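You operate a simulated robot arm through the tools that you are given. There is no shell and no other tool.

The job below is to be done with a simulated robot arm. You get a single attempt, and the scene is never put back.

TASK
Put things in order on the folding top. At the end: the scouring block stands on top of the green bean tin (marked "BEANS"); the oven thermometer stands on top of the yellow wafer box (marked "WAFERS"); the beetroot stands where the crumb brush stood; the crumb brush stands where the scouring block stood; whatever was shut is shut again. Leave all else as you found it, and nothing knocked over.

It is judged by the outcome, as a careful person would: the job done as asked, and still so three seconds after it is handed in. It fails if anything else is knocked over, pushed out of place, dropped, spilled or broken.

THE ROBOT
A 6-joint arm with a two-finger parallel gripper, fixed in place. Base frame: the origin is on the floor under the middle of its stand, x ahead of it, y to its left, z up; the work surface is at about z = 0.86. Lengths are in m, angles in rad, forces in N, time in s.
With the tool pointing down near the work surface it reaches from about 0.24 to 0.64 m from the base axis. Its first joint turns from -1.152 to 1.152 rad. Payload 2.7 kg.
The TCP is the grasp point between the finger pads, 0.023 m short of the fingertips. In the tool frame z runs along the fingers and y along their closing line. Largest opening 0.094 m; finger width 0.038, thickness 0.01; the body of the gripper, 0.054 by 0.096 m, starts 0.039 m behind the TCP.
Orientation is that of the tool frame in the base frame, as a unit quaternion [x, y, z, w]. With the fingers straight down and closing along the base's y, the tool's x points along the base's -x, its y along +y and its z along -z.

THE INTERFACE
- The arm moves only by the tool drive_tool. Its argument "moves" is a list of rows, each an object of numbers (a shift or turn left out is 0, a gripper value left out holds the last): "hand": the gripper command, from -1 (shut) to 1 (fully open), values between in proportion; "tx", "ty", "tz": the shift along the base's x, y, z in units of 250 mm (1.0 is 250 mm); "wx", "wy", "wz": the turn, a rotation vector about the base's x, y, z in units of 60 degrees (1.0 is 60 degrees). In form: [{"hand": .., "tx": .., "ty": .., "tz": .., "wx": .., "wy": .., "wz": ..}, ...]. A call has 1 to 20 rows; each row is the pose to reach, as a shift and turn from the pose commanded when the call began. A call with a number of a shift or a turn outside -1 to 1 is refused whole. A row lasts 0.2 s, in which the tool goes at most 0.05 m and 0.15 rad; a call with a longer step from one row to the next is refused whole, and so is a gripper value outside its range. Where a pose cannot be reached the arm comes as near as it can. A force on the tool above 40 N (or 10 N above the force at the start of the call, whichever is more), or a blocked arm, ends the call early, and 0.2 s more pass. Each finger travels about 0.045 m/s and halts on what it meets, pressing with about 45 N; the grip force reading is that of the motor and also rises with nothing between the fingers. The clock runs only during rows and for 0.2 s after the last one: add rows that repeat a pose to give the fingers time. It gives the time, the measured TCP pose, the force on the tool (base axes), the opening and the grip force at its end, in the units of the frame above (readings bear some noise), with the torque about the TCP (base axes, N m) and any sound that the robot's microphone picked up, and new pictures: "show" is both (left out), scene, wrist or none.
- Cameras (640 x 400 px; columns grow to the right, rows downward): "scene" is fixed at [0.0794, -0.4363, 1.3961]; the picture's right is [0.73, -0.68, 0.00], its down [-0.44, -0.47, -0.76] and it looks along [0.52, 0.56, -0.65] (base axes); focal length 328 px, centre (320, 200). "wrist" rides on the gripper at [0.086, 0.016, -0.075] in the tool frame; the picture's right is [-0.18, 0.98, 0.00], its down [-0.58, -0.11, -0.81] and it looks along [-0.79, -0.15, 0.59] (tool axes); focal length 243 px, centre (320, 200). There is no depth. A picture from a camera that has moved, and an enlarged one, comes with that camera's place and axes in the base frame and with its lens.
- inspect(camera, box): a new picture of the part [left, top, right, bottom] of that camera's present view, enlarged. No time passes.
- sign_off(): hands the job in; it is judged then, once.

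Places have to be worked out from the pictures, the camera data and where the tool is seen. Open the gripper and draw the arm clear of the work before you hand the job in, unless the task says otherwise.

The tools are called after "Call:" by a JSON object that holds its "fn" and its "kwargs". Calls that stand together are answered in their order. drive_tool: Moves the arm, as the interface text tells. Its arguments: {"type":"object","properties":{"moves":{"type":"array","items":{"type":"object","properties":{"hand":{"type":"number"},"tx":{"type":"number"},"ty":{"type":"number"},"tz":{"type":"number"},"wx":{"type":"number"},"wy":{"type":"number"},"wz":{"type":"number"}}}},"show":{"type":"string","enum":["both","scene","wrist","none"]}},"required":["moves"]} The other tools are called the same way: inspect (camera, box) takes an enlarged picture of a part of a camera's view; sign_off () hands the job in.

At the start:

```text
time_s: 0.0
ee_pos: [0.3212, -0.1023, 1.1718]
ee_rot: [0.0, 1.0, 0.0, -0.001]
force: [0.2, 0.0, -0.4]
torque: [0.0, -0.05, 0.0]
grip_width: 0.0941
grasp_force: 0.0
```

scene: 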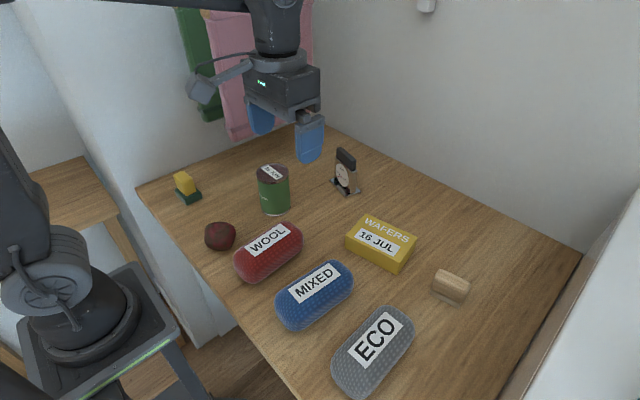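
wrist: 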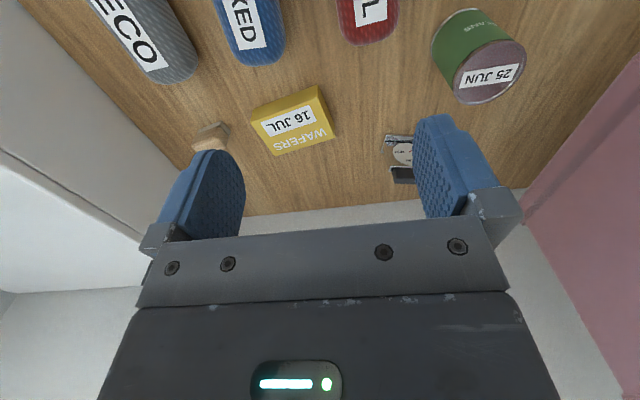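

I start by taking enlarged views of the scene to identify each item and its base.

Call:
{"fn": "inspect", "kwargs": {"camera": "scene", "box": [130, 130, 290, 260]}}

Call:
{"fn": "inspect", "kwargs": {"camera": "scene", "box": [300, 130, 500, 320]}}

Call:
{"fn": "inspect", "kwargs": {"camera": "wrist", "box": [180, 60, 480, 220]}}

```text
3.08 times, centred on (210, 195) of scene
camera zoom: at [0.0794, -0.4363, 1.3961], right [0.73, -0.68, 0.0], down [-0.44, -0.47, -0.76], along [0.52, 0.56, -0.65], focal length 1009 px, centre (658, 215)
```

zoom: 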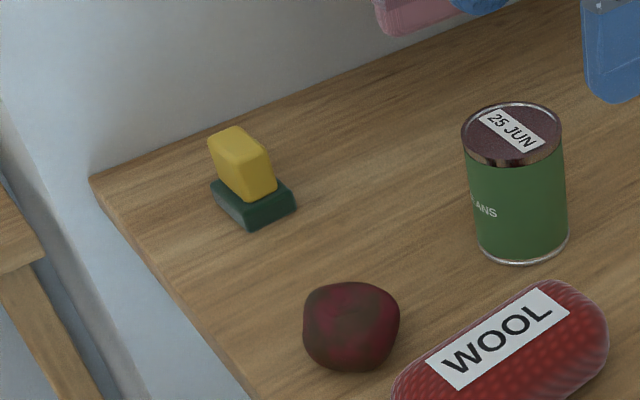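

```text
2.11 times, centred on (400, 225) of scene
camera zoom: at [0.0794, -0.4363, 1.3961], right [0.73, -0.68, 0.0], down [-0.44, -0.47, -0.76], along [0.52, 0.56, -0.65], focal length 690 px, centre (152, 147)
```

zoom: 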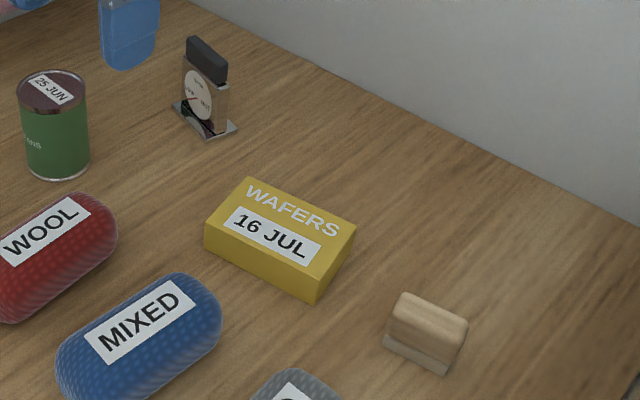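

```text
2.13 times, centred on (330, 140) of wrist
camera zoom: at [0.2354, -0.0861, 1.2467], right [0.18, 0.98, 0.0], down [0.58, -0.11, 0.81], along [0.79, -0.15, -0.59], focal length 518 px, centre (299, 328)
```

zoom: 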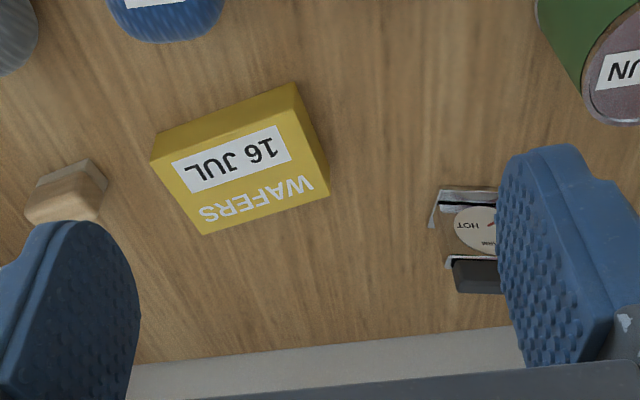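

The scene picture puts the scouring block near (0.272, 0.260), the bean tin near (0.409, 0.075) with its top at about 0.962, the beetroot near (0.249, 0.051), the thermometer near (0.597, 0.022), the wafer box near (0.489, -0.184) and the brush near (0.497, -0.343). I go over towards the scouring block at height, turning the tool so the fingers close along x.

Call:
{"fn": "drive_tool", "kwargs": {"moves": [{"hand": 1, "ty": 0.08, "wz": 0.1}, {"ty": 0.16, "wz": 0.2}, {"ty": 0.24, "wz": 0.3}, {"ty": 0.32, "wz": 0.4}, {"ty": 0.4, "wz": 0.5}, {"ty": 0.48, "wz": 0.6}, {"ty": 0.56, "wz": 0.7}, {"ty": 0.64, "wz": 0.8}, {"ty": 0.72, "wz": 0.9}, {"ty": 0.8, "wz": 1.0}, {"ty": 0.8, "wz": 1.0}]}}

```text
time_s: 2.4
ee_pos: [0.3193, 0.0992, 1.1723]
ee_rot: [-0.501, 0.866, 0.001, 0.0]
force: [0.1, -0.4, 0.2]
torque: [0.02, -0.02, -0.03]
grip_width: 0.0941
grasp_force: 0.1
camera wrist: at [0.2638, 0.0316, 1.247], right [-0.76, 0.65, 0.0], down [0.38, 0.45, 0.81], along [0.52, 0.61, -0.59], focal length 243 px, centre (320, 200)
```

scene: 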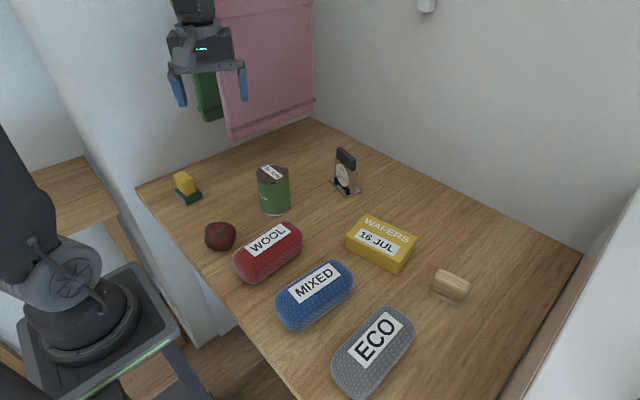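
wrist: 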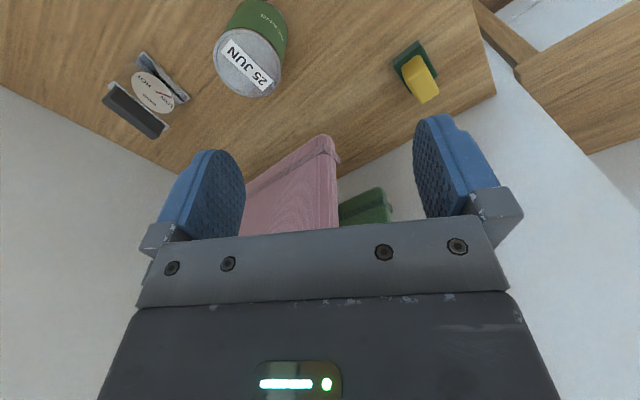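

The turn went as planned and the view agrees with the block's place. Next I finish the 90° turn and hover above the scouring block for a close look.

Call:
{"fn": "drive_tool", "kwargs": {"moves": [{"hand": 1, "tx": -0.033, "ty": 0.108, "tz": -0.05, "wz": 0.083}, {"tx": -0.066, "ty": 0.216, "tz": -0.1, "wz": 0.167}, {"tx": -0.099, "ty": 0.324, "tz": -0.15, "wz": 0.25}, {"tx": -0.131, "ty": 0.433, "tz": -0.2, "wz": 0.333}, {"tx": -0.164, "ty": 0.541, "tz": -0.25, "wz": 0.417}, {"tx": -0.197, "ty": 0.649, "tz": -0.32, "wz": 0.5}, {"tx": -0.197, "ty": 0.649, "tz": -0.42, "wz": 0.5}, {"tx": -0.197, "ty": 0.649, "tz": -0.527, "wz": 0.5}, {"tx": -0.197, "ty": 0.649, "tz": -0.527, "wz": 0.5}]}}

```text
time_s: 4.4
ee_pos: [0.2709, 0.2613, 1.0387]
ee_rot: [-0.707, 0.707, 0.001, 0.0]
force: [0.3, 0.8, 0.7]
torque: [-0.01, 0.01, 0.02]
grip_width: 0.0942
grasp_force: 0.1
camera wrist: at [0.2565, 0.1739, 1.113], right [-0.98, 0.18, 0.0], down [0.11, 0.58, 0.81], along [0.15, 0.79, -0.59], focal length 243 px, centre (320, 200)
```

scene: 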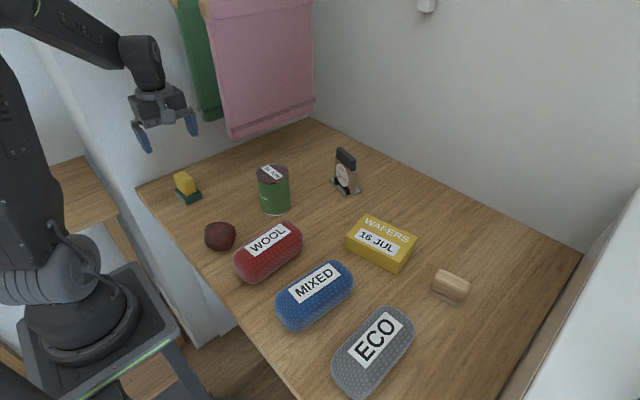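
wrist: 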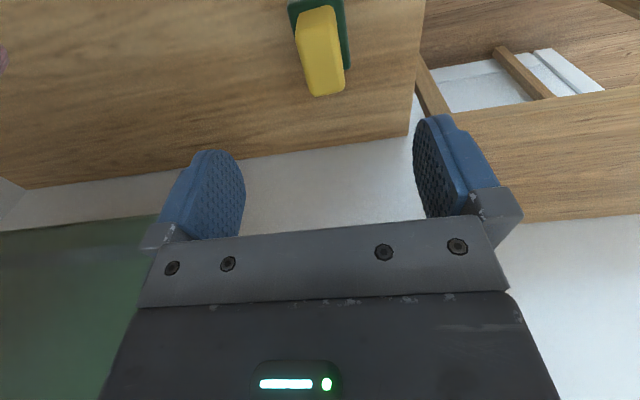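

The block sits between the fingers in the wrist view; I enlarge it to get its edges.

Call:
{"fn": "inspect", "kwargs": {"camera": "wrist", "box": [240, 0, 400, 100]}}

```text
4.00 times, centred on (320, 50) of wrist
camera zoom: at [0.2565, 0.1739, 1.113], right [-0.98, 0.18, 0.0], down [0.11, 0.58, 0.81], along [0.15, 0.79, -0.59], focal length 970 px, centre (320, 800)
```

zoom: 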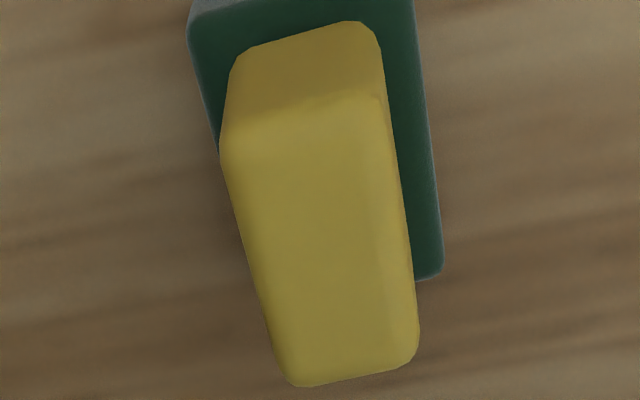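

I check how thick the green base is, so that the fingertips stay above it.

Call:
{"fn": "inspect", "kwargs": {"camera": "scene", "box": [164, 160, 212, 210]}}

```text
8.00 times, centred on (188, 185) of scene
camera zoom: at [0.0794, -0.4363, 1.3961], right [0.73, -0.68, 0.0], down [-0.44, -0.47, -0.76], along [0.52, 0.56, -0.65], focal length 2623 px, centre (1376, 320)
```

zoom: 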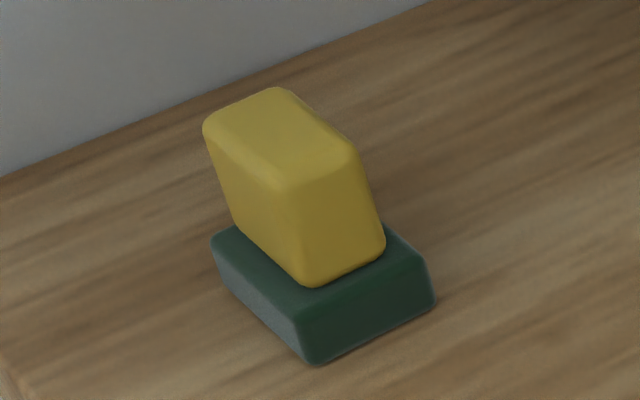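

The green base tops out at about z 0.880 and the yellow part at 0.917, about 30 mm wide along x and centred at (0.271, 0.263). I lower to z 0.907 so the fingertips stay just above the green base, still open.

Call:
{"fn": "drive_tool", "kwargs": {"moves": [{"hand": 1, "tx": -0.004, "ty": 0.012, "tz": -0.1}, {"tx": -0.004, "ty": 0.012, "tz": -0.2}, {"tx": -0.004, "ty": 0.012, "tz": -0.3}, {"tx": -0.004, "ty": 0.012, "tz": -0.4}, {"tx": -0.004, "ty": 0.012, "tz": -0.47}, {"tx": -0.004, "ty": 0.012, "tz": -0.532}, {"tx": -0.004, "ty": 0.012, "tz": -0.532}]}}

```text
time_s: 6.0
ee_pos: [0.2708, 0.2639, 0.9064]
ee_rot: [0.707, -0.707, 0.0, 0.0]
force: [0.9, -0.1, 0.0]
torque: [-0.02, -0.01, 0.02]
grip_width: 0.0943
grasp_force: 0.1
camera wrist: at [0.2556, 0.176, 0.9805], right [-0.98, 0.18, 0.0], down [0.11, 0.58, 0.81], along [0.15, 0.79, -0.59], focal length 243 px, centre (320, 200)
```

scene: 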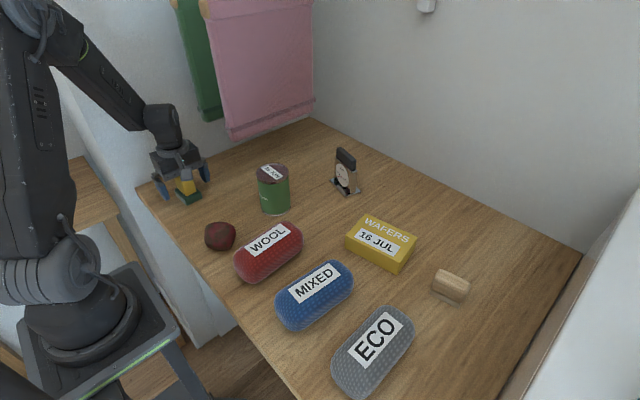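
wrist: 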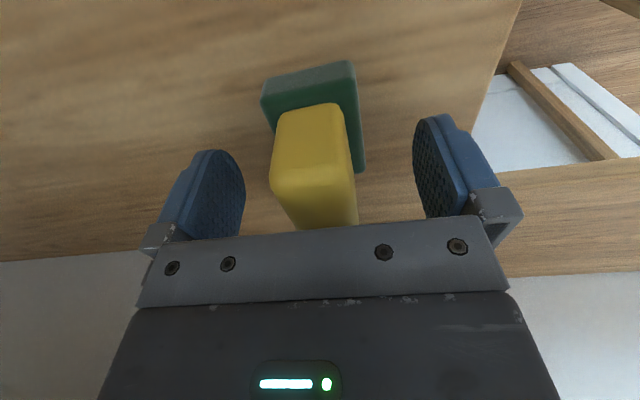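

The yellow part stands centred between the pads. I close the fingers on it.

Call:
{"fn": "drive_tool", "kwargs": {"moves": [{"hand": -1}, {"hand": -1}, {"hand": -1}, {"hand": -1}, {"hand": -1}, {"hand": -1}, {"hand": -1}], "show": "wrist"}}

```text
time_s: 7.6
ee_pos: [0.2697, 0.2648, 0.9056]
ee_rot: [-0.707, 0.707, 0.0, 0.0]
force: [-0.3, 1.4, -0.5]
torque: [-0.01, 0.02, -0.06]
grip_width: 0.0292
grasp_force: 45.0
camera wrist: at [0.2556, 0.1761, 0.9808], right [-0.98, 0.18, 0.0], down [0.11, 0.58, 0.81], along [0.15, 0.79, -0.59], focal length 243 px, centre (320, 200)
```

wrist: 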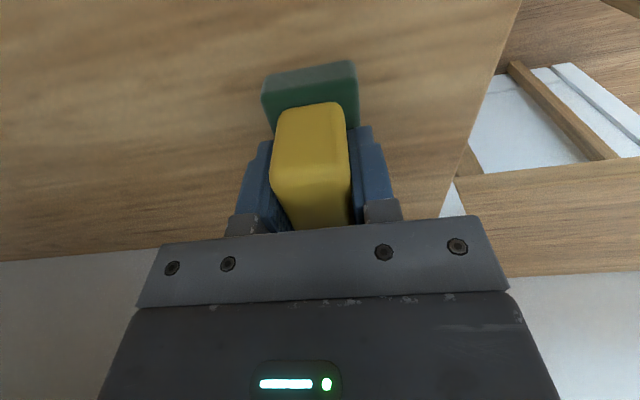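

The block is held at 0.029 m. I lift it straight up and carry it over the bean tin, stopping with its underside about 5 cm above the tin top.

Call:
{"fn": "drive_tool", "kwargs": {"moves": [{"hand": -1, "tz": 0.08}, {"tz": 0.2}, {"tz": 0.35}, {"tz": 0.5}, {"tz": 0.612}, {"tx": 0.06, "ty": -0.08, "tz": 0.612}, {"tx": 0.13, "ty": -0.175, "tz": 0.612}, {"tx": 0.2, "ty": -0.27, "tz": 0.612}, {"tx": 0.27, "ty": -0.365, "tz": 0.612}, {"tx": 0.34, "ty": -0.46, "tz": 0.612}, {"tx": 0.41, "ty": -0.554, "tz": 0.612}, {"tx": 0.48, "ty": -0.65, "tz": 0.612}, {"tx": 0.53, "ty": -0.716, "tz": 0.612}, {"tx": 0.552, "ty": -0.746, "tz": 0.612}, {"tx": 0.552, "ty": -0.746, "tz": 0.612}]}}

```text
time_s: 10.8
ee_pos: [0.4078, 0.0757, 1.0588]
ee_rot: [0.707, -0.707, -0.001, 0.001]
force: [-0.7, -0.6, -0.4]
torque: [0.0, -0.02, -0.02]
grip_width: 0.0295
grasp_force: 45.3
camera wrist: at [0.3927, -0.0108, 1.1346], right [-0.98, 0.18, 0.0], down [0.11, 0.58, 0.81], along [0.15, 0.79, -0.59], focal length 243 px, centre (320, 200)
```

scene: 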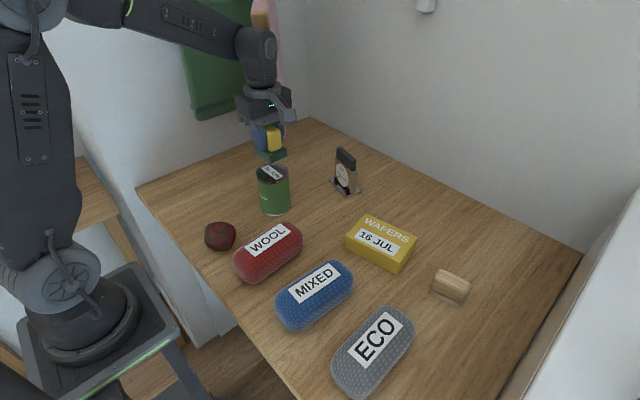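
wrist: 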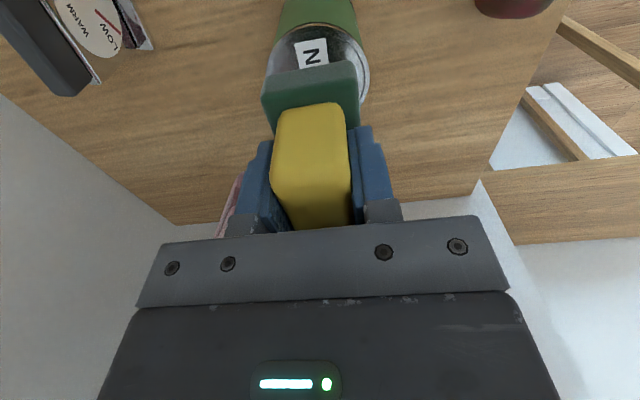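

The block hangs over the tin. I enlarge the wrist view to check the tin's top centre against the block.

Call:
{"fn": "inspect", "kwargs": {"camera": "wrist", "box": [240, 0, 400, 130]}}

Call:
{"fn": "inspect", "kwargs": {"camera": "scene", "box": [230, 100, 320, 220]}}

```text
3.08 times, centred on (320, 65) of wrist
camera zoom: at [0.3927, -0.0108, 1.1346], right [-0.98, 0.18, 0.0], down [0.11, 0.58, 0.81], along [0.15, 0.79, -0.59], focal length 746 px, centre (320, 615)
```

zoom: 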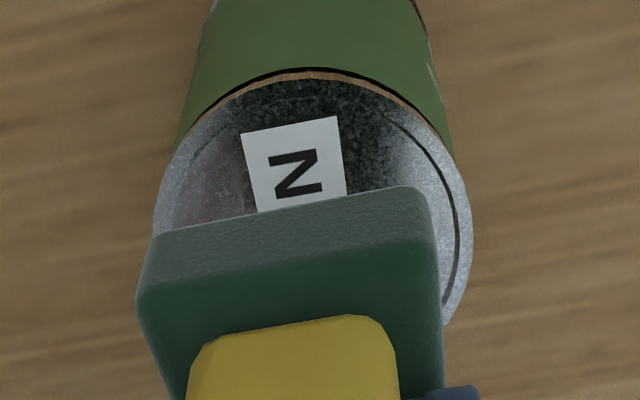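

```text
3.33 times, centred on (275, 160) of scene
camera zoom: at [0.0794, -0.4363, 1.3961], right [0.73, -0.68, 0.0], down [-0.44, -0.47, -0.76], along [0.52, 0.56, -0.65], focal length 1093 px, centre (470, 333)
```

zoom: 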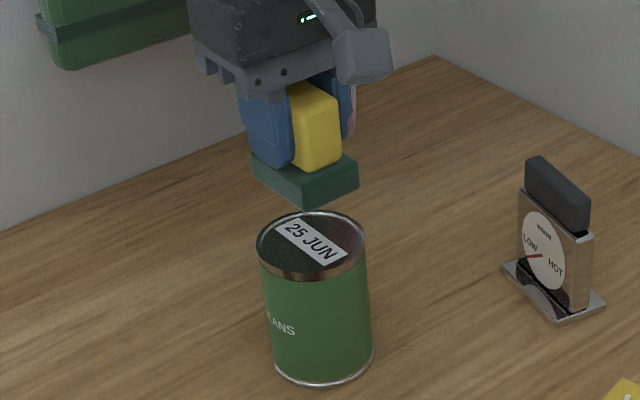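

The tin's top centre works out to about (0.410, 0.077), in line with the block. I lower to just above expected contact (TCP 1.009), with a 1 mm correction.

Call:
{"fn": "drive_tool", "kwargs": {"moves": [{"hand": -1, "tx": 0.004, "ty": 0.004, "tz": -0.05}, {"tx": 0.004, "ty": 0.004, "tz": -0.1}, {"tx": 0.004, "ty": 0.004, "tz": -0.14}, {"tx": 0.004, "ty": 0.004, "tz": -0.17}, {"tx": 0.004, "ty": 0.004, "tz": -0.188}, {"tx": 0.004, "ty": 0.004, "tz": -0.188}]}}

Call:
{"fn": "inspect", "kwargs": {"camera": "scene", "box": [240, 120, 304, 220]}}

```text
time_s: 12.2
ee_pos: [0.4104, 0.0788, 1.0119]
ee_rot: [0.708, -0.707, 0.0, 0.0]
force: [0.3, -0.5, -0.8]
torque: [0.06, -0.03, -0.03]
grip_width: 0.0294
grasp_force: 44.7
camera wrist: at [0.3948, -0.0085, 1.0871], right [-0.98, 0.18, 0.0], down [0.11, 0.58, 0.81], along [0.15, 0.79, -0.59], focal length 243 px, centre (320, 200)
```

scene: 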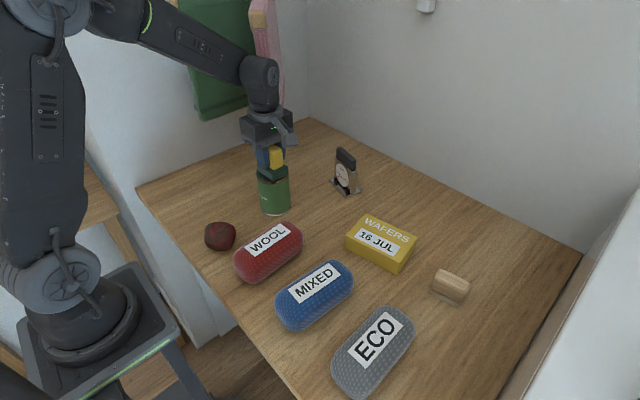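
wrist: 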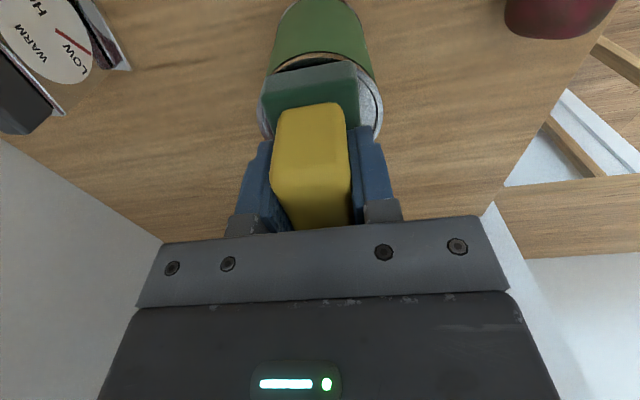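

```text
4.00 times, centred on (272, 170) of scene
camera zoom: at [0.0794, -0.4363, 1.3961], right [0.73, -0.68, 0.0], down [-0.44, -0.47, -0.76], along [0.52, 0.56, -0.65], focal length 1311 px, centre (512, 320)
```

zoom: 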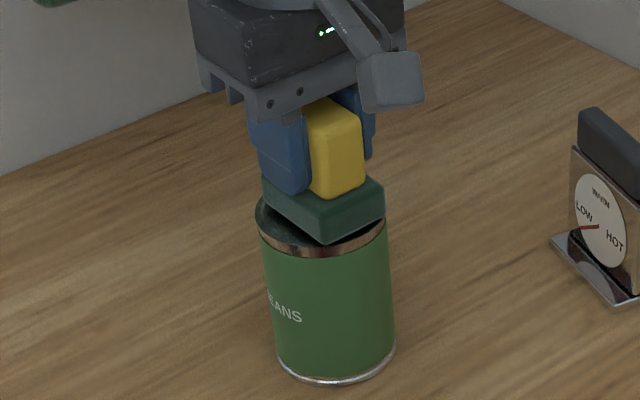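

Almost in contact. I take one enlarged wrist look to check the block's centring on the tin before setting it down.

Call:
{"fn": "inspect", "kwargs": {"camera": "wrist", "box": [240, 30, 400, 160]}}

```text
3.08 times, centred on (320, 95) of wrist
camera zoom: at [0.3948, -0.0085, 1.0871], right [-0.98, 0.18, 0.0], down [0.11, 0.58, 0.81], along [0.15, 0.79, -0.59], focal length 746 px, centre (320, 523)
```

zoom: 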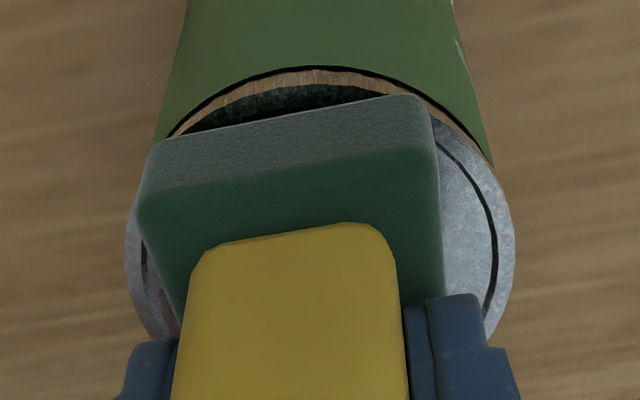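

The block's base spans x 0.389–0.433 and is centred on the tin to within a millimetre or two. I lower in 1 mm steps to contact.

Call:
{"fn": "drive_tool", "kwargs": {"moves": [{"hand": -1, "tz": -0.004}, {"tz": -0.008}, {"tz": -0.012}, {"tz": -0.014}, {"tz": -0.014}], "show": "none"}}

```text
time_s: 13.4
ee_pos: [0.4113, 0.0787, 1.0102]
ee_rot: [-0.707, 0.708, -0.001, 0.001]
force: [-1.5, 0.6, 20.9]
torque: [-0.07, 0.35, 0.0]
grip_width: 0.0293
grasp_force: 45.2
```

Contact is made (about 21 N up), so the block is seated on the tin. I relieve the press by a fraction of a millimetre and open the fingers.

Call:
{"fn": "drive_tool", "kwargs": {"moves": [{"hand": -1, "tz": 0.002}, {"hand": -1, "tz": 0.003}, {"hand": 0.0, "tz": 0.003}, {"hand": 0.0, "tz": 0.003}, {"hand": 0.0, "tz": 0.003}, {"hand": 0.6, "tz": 0.003}, {"hand": 0.6, "tz": 0.003}, {"hand": 0.6, "tz": 0.003}]}}

```text
time_s: 15.2
ee_pos: [0.4098, 0.0775, 1.009]
ee_rot: [-0.707, 0.707, -0.001, 0.0]
force: [-0.2, -0.9, -0.7]
torque: [0.01, 0.02, -0.08]
grip_width: 0.0753
grasp_force: 0.0
camera wrist: at [0.3947, -0.0091, 1.0845], right [-0.98, 0.18, 0.0], down [0.11, 0.58, 0.81], along [0.15, 0.79, -0.59], focal length 243 px, centre (320, 200)
```

scene: 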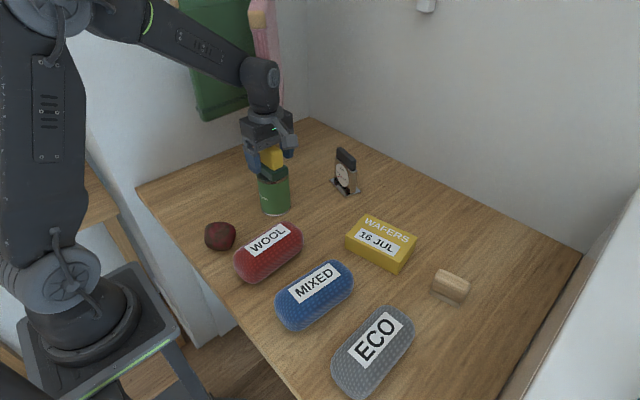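
wrist: 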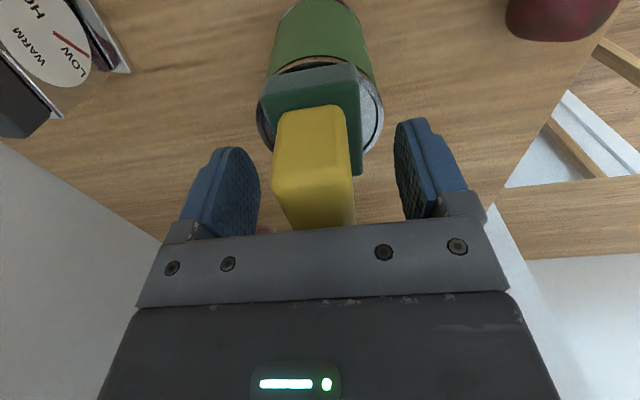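

The block stands free on the tin. I lift straight up, then head towards the crumb brush while turning the tool back.

Call:
{"fn": "drive_tool", "kwargs": {"moves": [{"hand": 1, "tz": 0.08}, {"tz": 0.2}, {"tz": 0.34}, {"tz": 0.48}, {"tz": 0.62}, {"tx": 0.03, "ty": -0.1, "tz": 0.62, "wz": -0.1}, {"tx": 0.06, "ty": -0.2, "tz": 0.62, "wz": -0.2}, {"tx": 0.09, "ty": -0.3, "tz": 0.62, "wz": -0.3}, {"tx": 0.12, "ty": -0.4, "tz": 0.62, "wz": -0.4}, {"tx": 0.15, "ty": -0.5, "tz": 0.62, "wz": -0.5}, {"tx": 0.17, "ty": -0.6, "tz": 0.62, "wz": -0.6}, {"tx": 0.18, "ty": -0.7, "tz": 0.62, "wz": -0.7}, {"tx": 0.18, "ty": -0.8, "tz": 0.62, "wz": -0.8}, {"tx": 0.18, "ty": -0.8, "tz": 0.62, "wz": -0.8}]}}

```text
time_s: 18.2
ee_pos: [0.4541, -0.1215, 1.1656]
ee_rot: [-0.358, 0.934, 0.0, -0.001]
force: [-0.1, 0.7, 0.4]
torque: [0.05, 0.02, -0.01]
grip_width: 0.0941
grasp_force: 0.1
camera wrist: at [0.38, -0.1679, 1.2401], right [-0.52, 0.85, 0.0], down [0.51, 0.31, 0.81], along [0.69, 0.42, -0.59], focal length 243 px, centre (320, 200)
```

scene: 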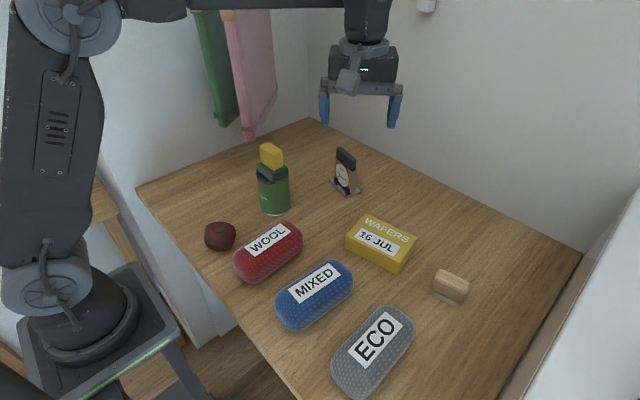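
wrist: 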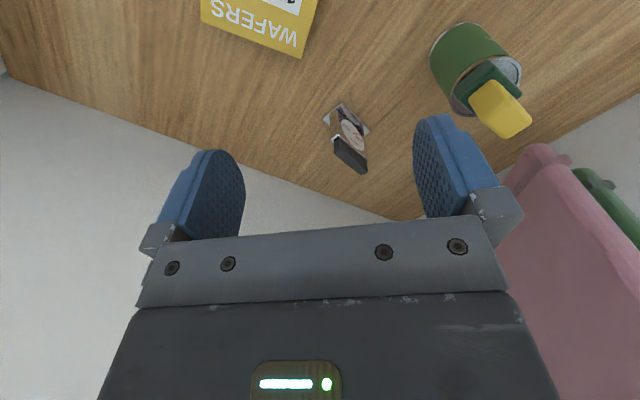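

The block stands well on the tin. I continue to a hover above the crumb brush for a close look.

Call:
{"fn": "drive_tool", "kwargs": {"moves": [{"hand": 1, "tx": 0.02, "ty": -0.1, "wz": -0.05}, {"tx": 0.04, "ty": -0.21, "wz": -0.1}, {"tx": 0.06, "ty": -0.32, "wz": -0.16}, {"tx": 0.08, "ty": -0.43, "wz": -0.22}, {"tx": 0.1, "ty": -0.54, "wz": -0.28}, {"tx": 0.12, "ty": -0.65, "wz": -0.34}, {"tx": 0.14, "ty": -0.76, "tz": -0.08, "wz": -0.4}, {"tx": 0.16, "ty": -0.84, "tz": -0.2, "wz": -0.433}, {"tx": 0.168, "ty": -0.882, "tz": -0.32, "wz": -0.433}, {"tx": 0.168, "ty": -0.882, "tz": -0.42, "wz": -0.433}, {"tx": 0.168, "ty": -0.882, "tz": -0.5, "wz": -0.433}, {"tx": 0.168, "ty": -0.882, "tz": -0.5, "wz": -0.433}]}}

Call:
{"fn": "inspect", "kwargs": {"camera": "wrist", "box": [220, 0, 420, 125]}}

Call:
{"fn": "inspect", "kwargs": {"camera": "scene", "box": [410, 250, 490, 320]}}

```text
time_s: 20.8
ee_pos: [0.4958, -0.3416, 1.0429]
ee_rot: [-0.139, 0.99, 0.0, 0.0]
force: [0.3, 0.8, -0.9]
torque: [0.02, -0.05, 0.01]
grip_width: 0.0943
grasp_force: 0.1
camera wrist: at [0.41, -0.3506, 1.1167], right [-0.09, 1.0, 0.0], down [0.59, 0.06, 0.81], along [0.8, 0.08, -0.59], focal length 243 px, centre (320, 200)
```

scene: 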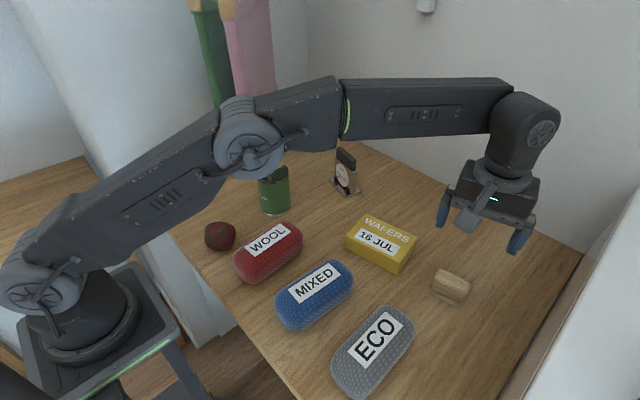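
wrist: 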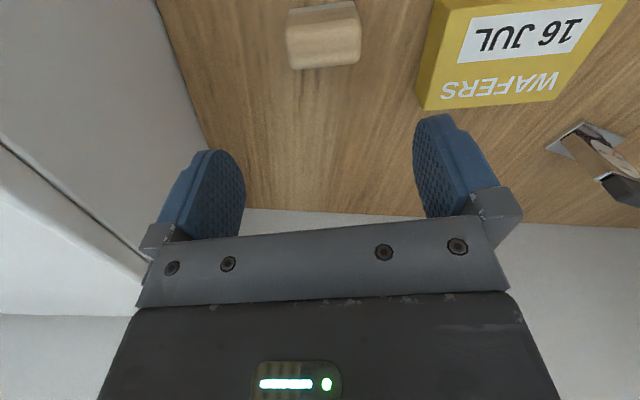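

```text
3.20 times, centred on (320, 62) of wrist
camera zoom: at [0.41, -0.3506, 1.1167], right [-0.09, 1.0, 0.0], down [0.59, 0.06, 0.81], along [0.8, 0.08, -0.59], focal length 776 px, centre (320, 640)
```

zoom: 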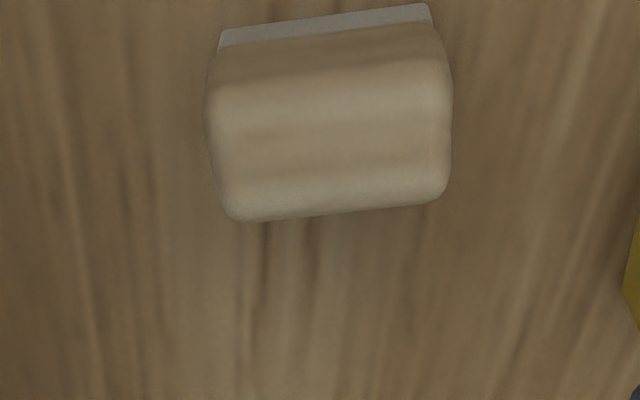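

```text
5.71 times, centred on (450, 285) of scene
camera zoom: at [0.0794, -0.4363, 1.3961], right [0.73, -0.68, 0.0], down [-0.44, -0.47, -0.76], along [0.52, 0.56, -0.65], focal length 1873 px, centre (-423, -286)
```

zoom: 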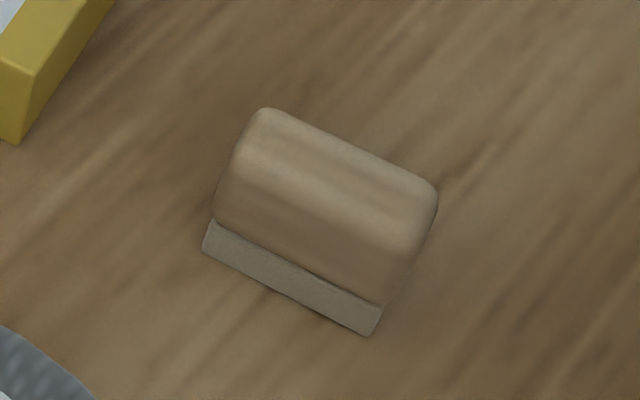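

The brush is about 55 mm long, 32 mm wide and 46 mm high, centred near (0.494, -0.341) and turned about 12° from square. I lower over it so the fingers will close on its two ends.

Call:
{"fn": "drive_tool", "kwargs": {"moves": [{"hand": 1, "tx": -0.012, "ty": 0.01, "tz": -0.1, "wz": -0.058}, {"tx": -0.012, "ty": 0.01, "tz": -0.2, "wz": -0.058}, {"tx": -0.012, "ty": 0.01, "tz": -0.3, "wz": -0.058}, {"tx": -0.012, "ty": 0.01, "tz": -0.4, "wz": -0.058}, {"tx": -0.012, "ty": 0.01, "tz": -0.48, "wz": -0.058}, {"tx": -0.012, "ty": 0.01, "tz": -0.55, "wz": -0.058}, {"tx": -0.012, "ty": 0.01, "tz": -0.6, "wz": -0.058}, {"tx": -0.012, "ty": 0.01, "tz": -0.6, "wz": -0.058}]}}

```text
time_s: 22.6
ee_pos: [0.4938, -0.3411, 0.8922]
ee_rot: [-0.109, 0.994, 0.0, 0.0]
force: [0.0, 0.1, 0.6]
torque: [0.02, 0.0, 0.0]
grip_width: 0.0942
grasp_force: 0.0
camera wrist: at [0.4076, -0.3441, 0.967], right [-0.03, 1.0, 0.0], down [0.59, 0.02, 0.81], along [0.81, 0.03, -0.59], focal length 243 px, centre (320, 200)
```

scene: 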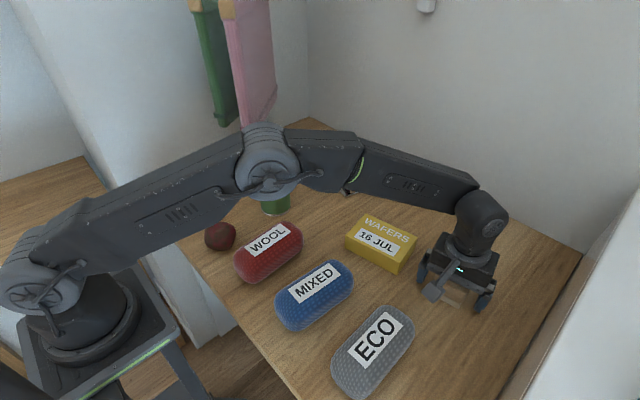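
wrist: 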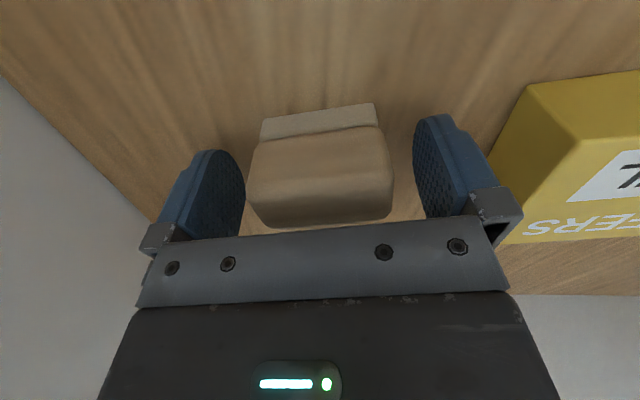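

The brush is centred between the pads. I close on it.

Call:
{"fn": "drive_tool", "kwargs": {"moves": [{"hand": -1}, {"hand": -1}, {"hand": -1}, {"hand": -1}, {"hand": -1}, {"hand": -1}], "show": "wrist"}}

```text
time_s: 24.0
ee_pos: [0.4949, -0.3404, 0.8929]
ee_rot: [-0.109, 0.994, 0.0, 0.001]
force: [-0.4, -0.4, -1.0]
torque: [-0.01, -0.01, 0.01]
grip_width: 0.0594
grasp_force: 45.1
camera wrist: at [0.4076, -0.3441, 0.9673], right [-0.03, 1.0, 0.0], down [0.59, 0.02, 0.81], along [0.81, 0.03, -0.59], focal length 243 px, centre (320, 200)
```

wrist: 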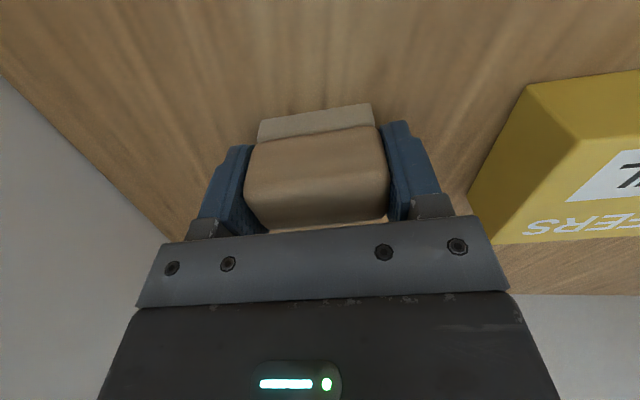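

The brush is held at 0.059 m. I lift it straight up 0.25 m and start carrying it towards the scouring block's old place.

Call:
{"fn": "drive_tool", "kwargs": {"moves": [{"hand": -1, "tz": 0.06}, {"tz": 0.18}, {"tz": 0.34}, {"tz": 0.5}, {"tz": 0.66}, {"tz": 0.82}, {"tz": 0.94}, {"tz": 1.0}, {"tx": -0.03, "ty": 0.08, "tz": 1.0, "wz": -0.02}, {"tx": -0.07, "ty": 0.19, "tz": 1.0, "wz": -0.04}, {"tx": -0.12, "ty": 0.32, "tz": 1.0, "wz": -0.06}, {"tx": -0.17, "ty": 0.45, "tz": 1.0, "wz": -0.08}, {"tx": -0.22, "ty": 0.58, "tz": 1.0, "wz": -0.1}, {"tx": -0.27, "ty": 0.71, "tz": 1.0, "wz": -0.13}, {"tx": -0.3, "ty": 0.8, "tz": 1.0, "wz": -0.16}, {"tx": -0.3, "ty": 0.8, "tz": 1.0, "wz": -0.16}]}}

```text
time_s: 27.4
ee_pos: [0.4172, -0.1415, 1.14]
ee_rot: [-0.025, 1.0, 0.0, 0.0]
force: [0.0, 0.1, 0.0]
torque: [-0.02, -0.01, -0.03]
grip_width: 0.0593
grasp_force: 44.8
out of reach, approached as far as the arm can: row 7, 8
camera wrist: at [0.3315, -0.1292, 1.2145], right [0.13, 0.99, 0.0], down [0.59, -0.08, 0.81], along [0.8, -0.11, -0.59], focal length 243 px, centre (320, 200)
```

scene: 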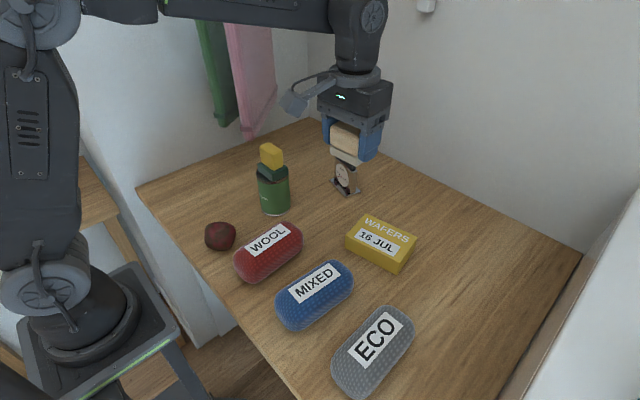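
wrist: 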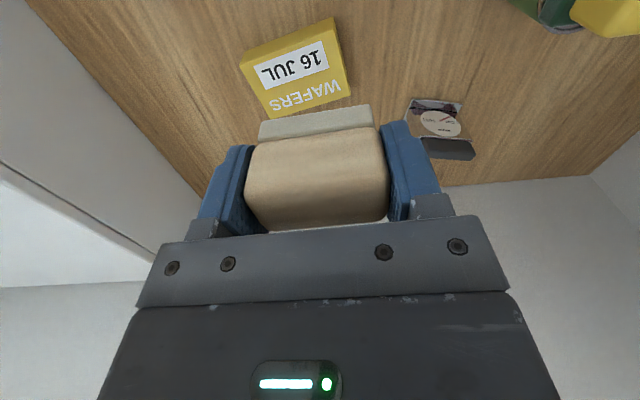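

The brush hangs level in the fingers (the height limit was only grazed at full stretch). I carry it on past the tin at this height.

Call:
{"fn": "drive_tool", "kwargs": {"moves": [{"hand": -1, "tx": -0.03, "ty": 0.08}, {"tx": -0.07, "ty": 0.2}, {"tx": -0.12, "ty": 0.34}, {"tx": -0.17, "ty": 0.48}, {"tx": -0.21, "ty": 0.62}, {"tx": -0.25, "ty": 0.76}, {"tx": -0.28, "ty": 0.85}, {"tx": -0.3, "ty": 0.9}], "show": "none"}}

Call:
{"fn": "drive_tool", "kwargs": {"moves": [{"hand": -1, "tx": -0.05, "ty": 0.12}, {"tx": -0.1, "ty": 0.25}, {"tx": -0.16, "ty": 0.4}, {"tx": -0.22, "ty": 0.54}, {"tx": -0.27, "ty": 0.66}, {"tx": -0.292, "ty": 0.712}, {"tx": -0.292, "ty": 0.712, "tz": -0.15}, {"tx": -0.292, "ty": 0.712, "tz": -0.3}, {"tx": -0.292, "ty": 0.712, "tz": -0.45}, {"tx": -0.292, "ty": 0.712, "tz": -0.6}, {"tx": -0.292, "ty": 0.712, "tz": -0.72}, {"tx": -0.292, "ty": 0.712, "tz": -0.8}, {"tx": -0.292, "ty": 0.712, "tz": -0.8}]}}

```text
time_s: 29.2
ee_pos: [0.3439, 0.0859, 1.1403]
ee_rot: [-0.025, 1.0, 0.0, 0.0]
force: [-0.6, -0.3, -1.2]
torque: [0.0, 0.03, 0.0]
grip_width: 0.0592
grasp_force: 45.5
```

```text
time_s: 32.0
ee_pos: [0.2691, 0.2624, 0.9395]
ee_rot: [-0.026, 1.0, 0.0, 0.0]
force: [0.1, -0.6, 0.1]
torque: [-0.01, 0.01, 0.01]
grip_width: 0.0593
grasp_force: 44.8
camera wrist: at [0.1835, 0.2743, 1.0155], right [0.13, 0.99, 0.0], down [0.59, -0.08, 0.81], along [0.8, -0.11, -0.59], focal length 243 px, centre (320, 200)
```

scene: 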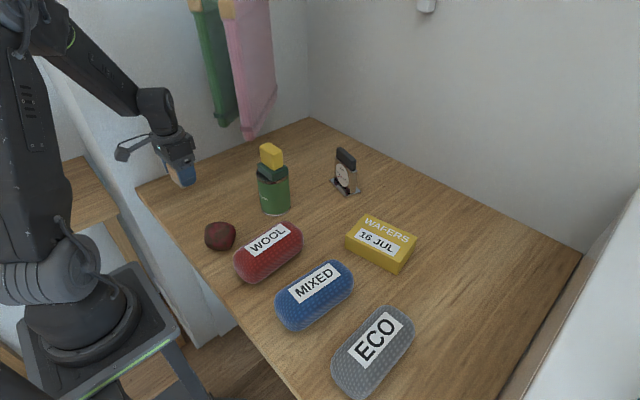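
wrist: 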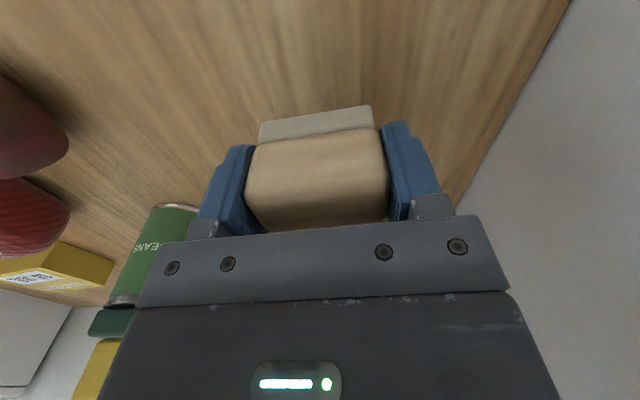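

The brush is over the empty spot at (0.270, 0.262), with its underside about 47 mm above the table. I lower it to just above the surface and then gently to contact.

Call:
{"fn": "drive_tool", "kwargs": {"moves": [{"hand": -1, "tz": -0.06}, {"tz": -0.12}, {"tz": -0.16}, {"tz": -0.178}, {"tz": -0.184}, {"tz": -0.188}, {"tz": -0.192}, {"tz": -0.192}]}}

```text
time_s: 33.8
ee_pos: [0.2712, 0.2638, 0.8911]
ee_rot: [-0.025, 1.0, 0.0, 0.0]
force: [1.0, -0.2, -0.4]
torque: [-0.01, -0.02, 0.01]
grip_width: 0.0591
grasp_force: 44.8
camera wrist: at [0.1852, 0.2742, 0.9673], right [0.13, 0.99, 0.0], down [0.59, -0.08, 0.81], along [0.8, -0.11, -0.59], focal length 243 px, centre (320, 200)
```

scene: 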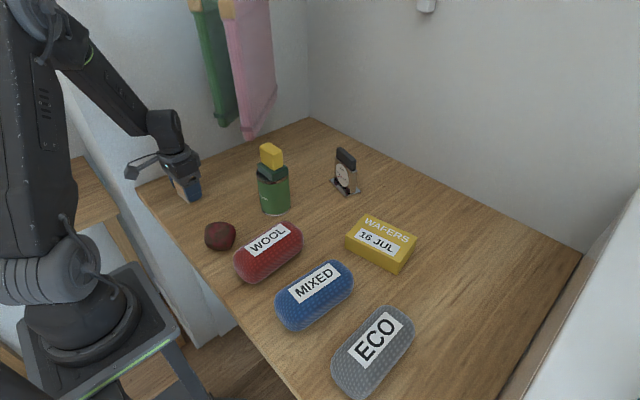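
wrist: 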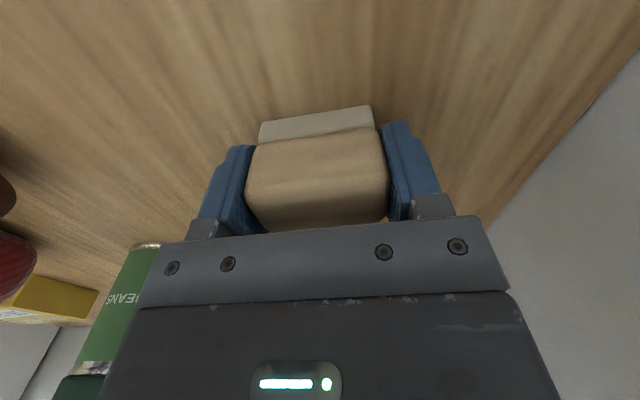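

Still no contact force, so I go down in 0.5–1 mm steps.

Call:
{"fn": "drive_tool", "kwargs": {"moves": [{"hand": -1, "tz": -0.003}, {"tz": -0.006}, {"tz": -0.008}, {"tz": -0.01}, {"tz": -0.01}], "show": "none"}}

```text
time_s: 34.8
ee_pos: [0.2718, 0.2635, 0.8916]
ee_rot: [-0.026, 1.0, 0.0, 0.001]
force: [-2.2, -1.6, 7.4]
torque: [0.0, 0.12, 0.02]
grip_width: 0.0593
grasp_force: 45.1
stopped in row 4: the force on the tool passed its limit at 40 N (the readings are from after the stop); the commanded pose is now the measured one
```

The brush is on the table (contact felt, now about 7 N). I open the fingers.

Call:
{"fn": "drive_tool", "kwargs": {"moves": [{"hand": -1, "tz": 0.002}, {"hand": 0.6, "tz": 0.002}, {"hand": 0.6, "tz": 0.002}, {"hand": 1, "tz": 0.002}, {"hand": 1, "tz": 0.002}, {"hand": 1, "tz": 0.002}]}}

```text
time_s: 36.2
ee_pos: [0.2719, 0.2642, 0.8931]
ee_rot: [-0.026, 1.0, 0.002, 0.0]
force: [-0.2, 0.1, -0.7]
torque: [-0.02, 0.0, 0.0]
grip_width: 0.094
grasp_force: 0.1
camera wrist: at [0.1858, 0.2745, 0.9666], right [0.13, 0.99, 0.0], down [0.58, -0.08, 0.81], along [0.8, -0.11, -0.59], focal length 243 px, centre (320, 200)
```

scene: 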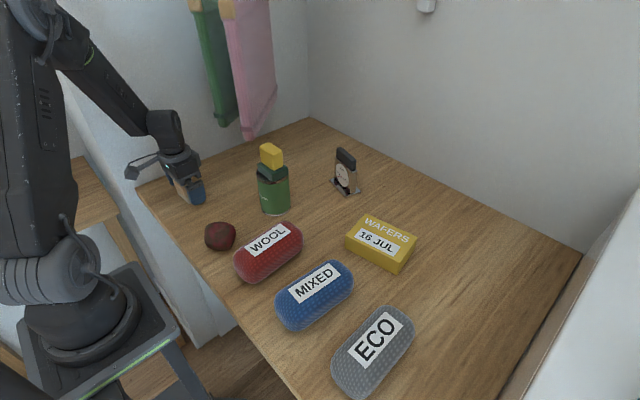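
wrist: 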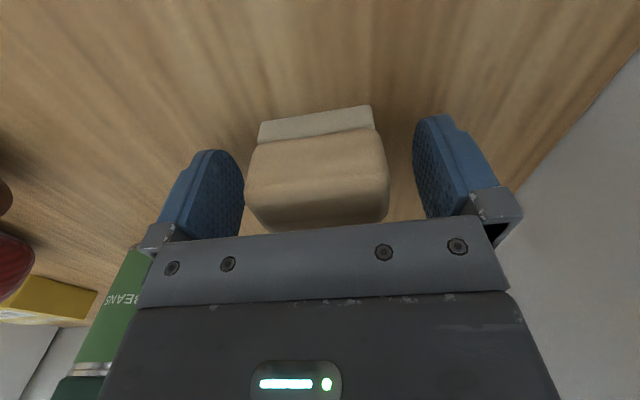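

The brush stands free where the block was. I lift clear and move over the beetroot, turning the tool about 45° so the fingers and camera keep away from the WOOL case.

Call:
{"fn": "drive_tool", "kwargs": {"moves": [{"hand": 1, "tz": 0.1}, {"tz": 0.25}, {"tz": 0.42}, {"tz": 0.6}, {"tz": 0.72}, {"tx": -0.01, "ty": -0.1, "tz": 0.75, "wz": 0.08}, {"tx": -0.02, "ty": -0.2, "tz": 0.75, "wz": 0.17}, {"tx": -0.03, "ty": -0.31, "tz": 0.75, "wz": 0.26}, {"tx": -0.04, "ty": -0.42, "tz": 0.75, "wz": 0.35}, {"tx": -0.05, "ty": -0.53, "tz": 0.75, "wz": 0.44}, {"tx": -0.06, "ty": -0.64, "tz": 0.75, "wz": 0.53}, {"tx": -0.075, "ty": -0.74, "tz": 0.7, "wz": 0.62}, {"tx": -0.093, "ty": -0.82, "tz": 0.65, "wz": 0.7}, {"tx": -0.093, "ty": -0.848, "tz": 0.6, "wz": 0.7}, {"tx": -0.093, "ty": -0.848, "tz": 0.55, "wz": 0.7}, {"tx": -0.093, "ty": -0.848, "tz": 0.55, "wz": 0.7}]}}

Call:
{"fn": "inspect", "kwargs": {"camera": "wrist", "box": [200, 0, 440, 150]}}

Call:
{"fn": "inspect", "kwargs": {"camera": "scene", "box": [150, 140, 310, 290]}}

```text
time_s: 39.6
ee_pos: [0.2483, 0.0496, 1.0287]
ee_rot: [-0.383, 0.924, 0.002, 0.0]
force: [0.2, -0.2, 0.2]
torque: [0.03, -0.03, 0.0]
grip_width: 0.0939
grasp_force: 0.1
camera wrist: at [0.1769, 0.0009, 1.1035], right [-0.56, 0.83, 0.0], down [0.49, 0.33, 0.81], along [0.67, 0.46, -0.59], focal length 243 px, centre (320, 200)
```

scene: 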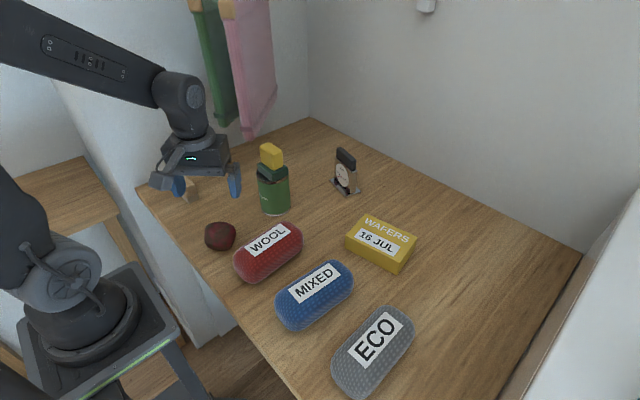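
wrist: 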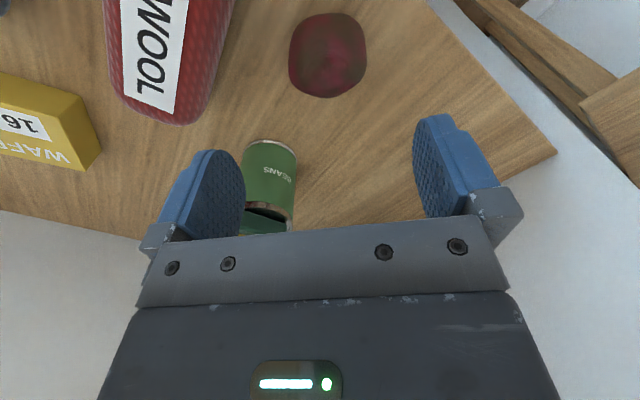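

```text
2.67 times, centred on (320, 75) of wrist
camera zoom: at [0.1769, 0.0009, 1.1035], right [-0.56, 0.83, 0.0], down [0.49, 0.33, 0.81], along [0.67, 0.46, -0.59], focal length 647 px, centre (320, 533)
```

zoom: 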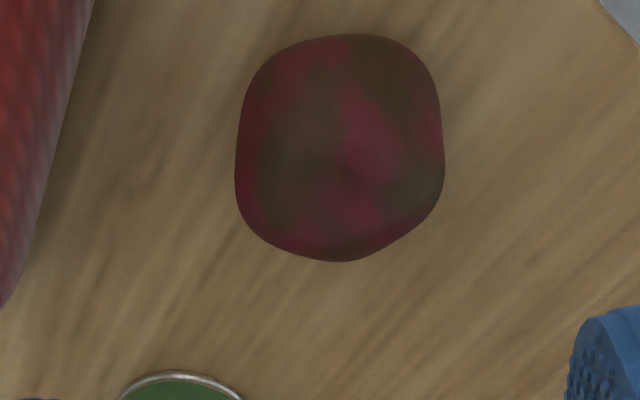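

```text
2.67 times, centred on (230, 215) of scene
camera zoom: at [0.0794, -0.4363, 1.3961], right [0.73, -0.68, 0.0], down [-0.44, -0.47, -0.76], along [0.52, 0.56, -0.65], focal length 874 px, centre (560, 160)
```

zoom: 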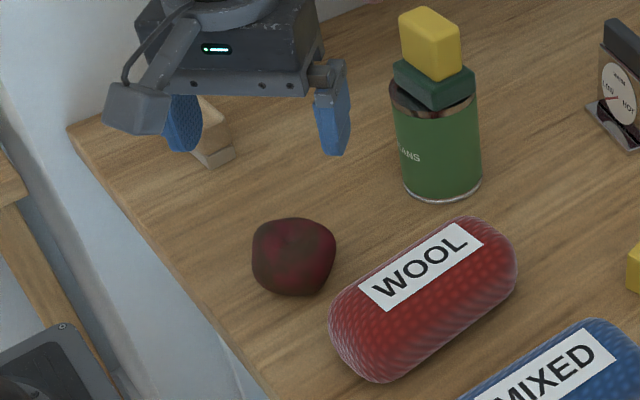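

The beetroot is about 66 mm wide with its centre near (0.249, 0.056, 0.888), and the WOOL case edge is at y about -0.016, clear of the fingers. I lower around the beetroot.

Call:
{"fn": "drive_tool", "kwargs": {"moves": [{"hand": 1, "tx": 0.002, "ty": 0.018, "tz": -0.08}, {"tx": 0.002, "ty": 0.018, "tz": -0.18}, {"tx": 0.002, "ty": 0.018, "tz": -0.28}, {"tx": 0.002, "ty": 0.018, "tz": -0.37}, {"tx": 0.002, "ty": 0.018, "tz": -0.45}, {"tx": 0.002, "ty": 0.018, "tz": -0.51}, {"tx": 0.002, "ty": 0.018, "tz": -0.552}, {"tx": 0.002, "ty": 0.018, "tz": -0.552}]}}

```text
time_s: 41.4
ee_pos: [0.2481, 0.0557, 0.8903]
ee_rot: [-0.382, 0.924, 0.001, 0.001]
force: [0.3, -0.3, -0.9]
torque: [-0.04, 0.0, 0.0]
grip_width: 0.0938
grasp_force: 0.1
camera wrist: at [0.1768, 0.0051, 0.9653], right [-0.56, 0.83, 0.0], down [0.49, 0.33, 0.81], along [0.67, 0.46, -0.59], focal length 243 px, centre (320, 200)
```

scene: 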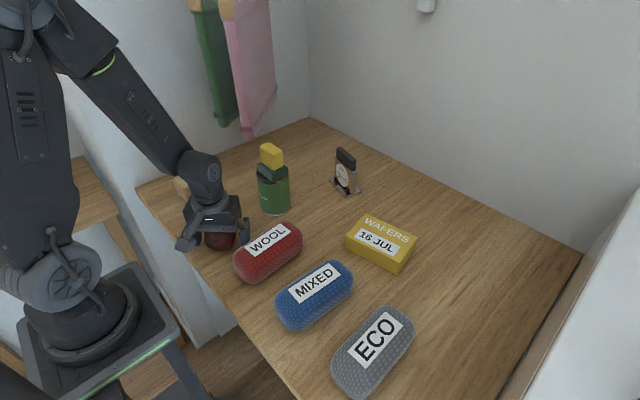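
wrist: 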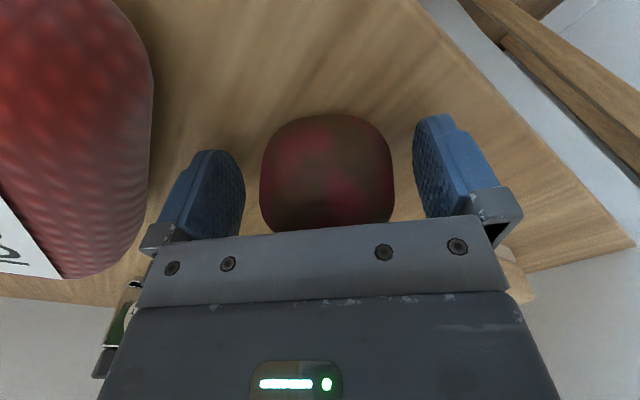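

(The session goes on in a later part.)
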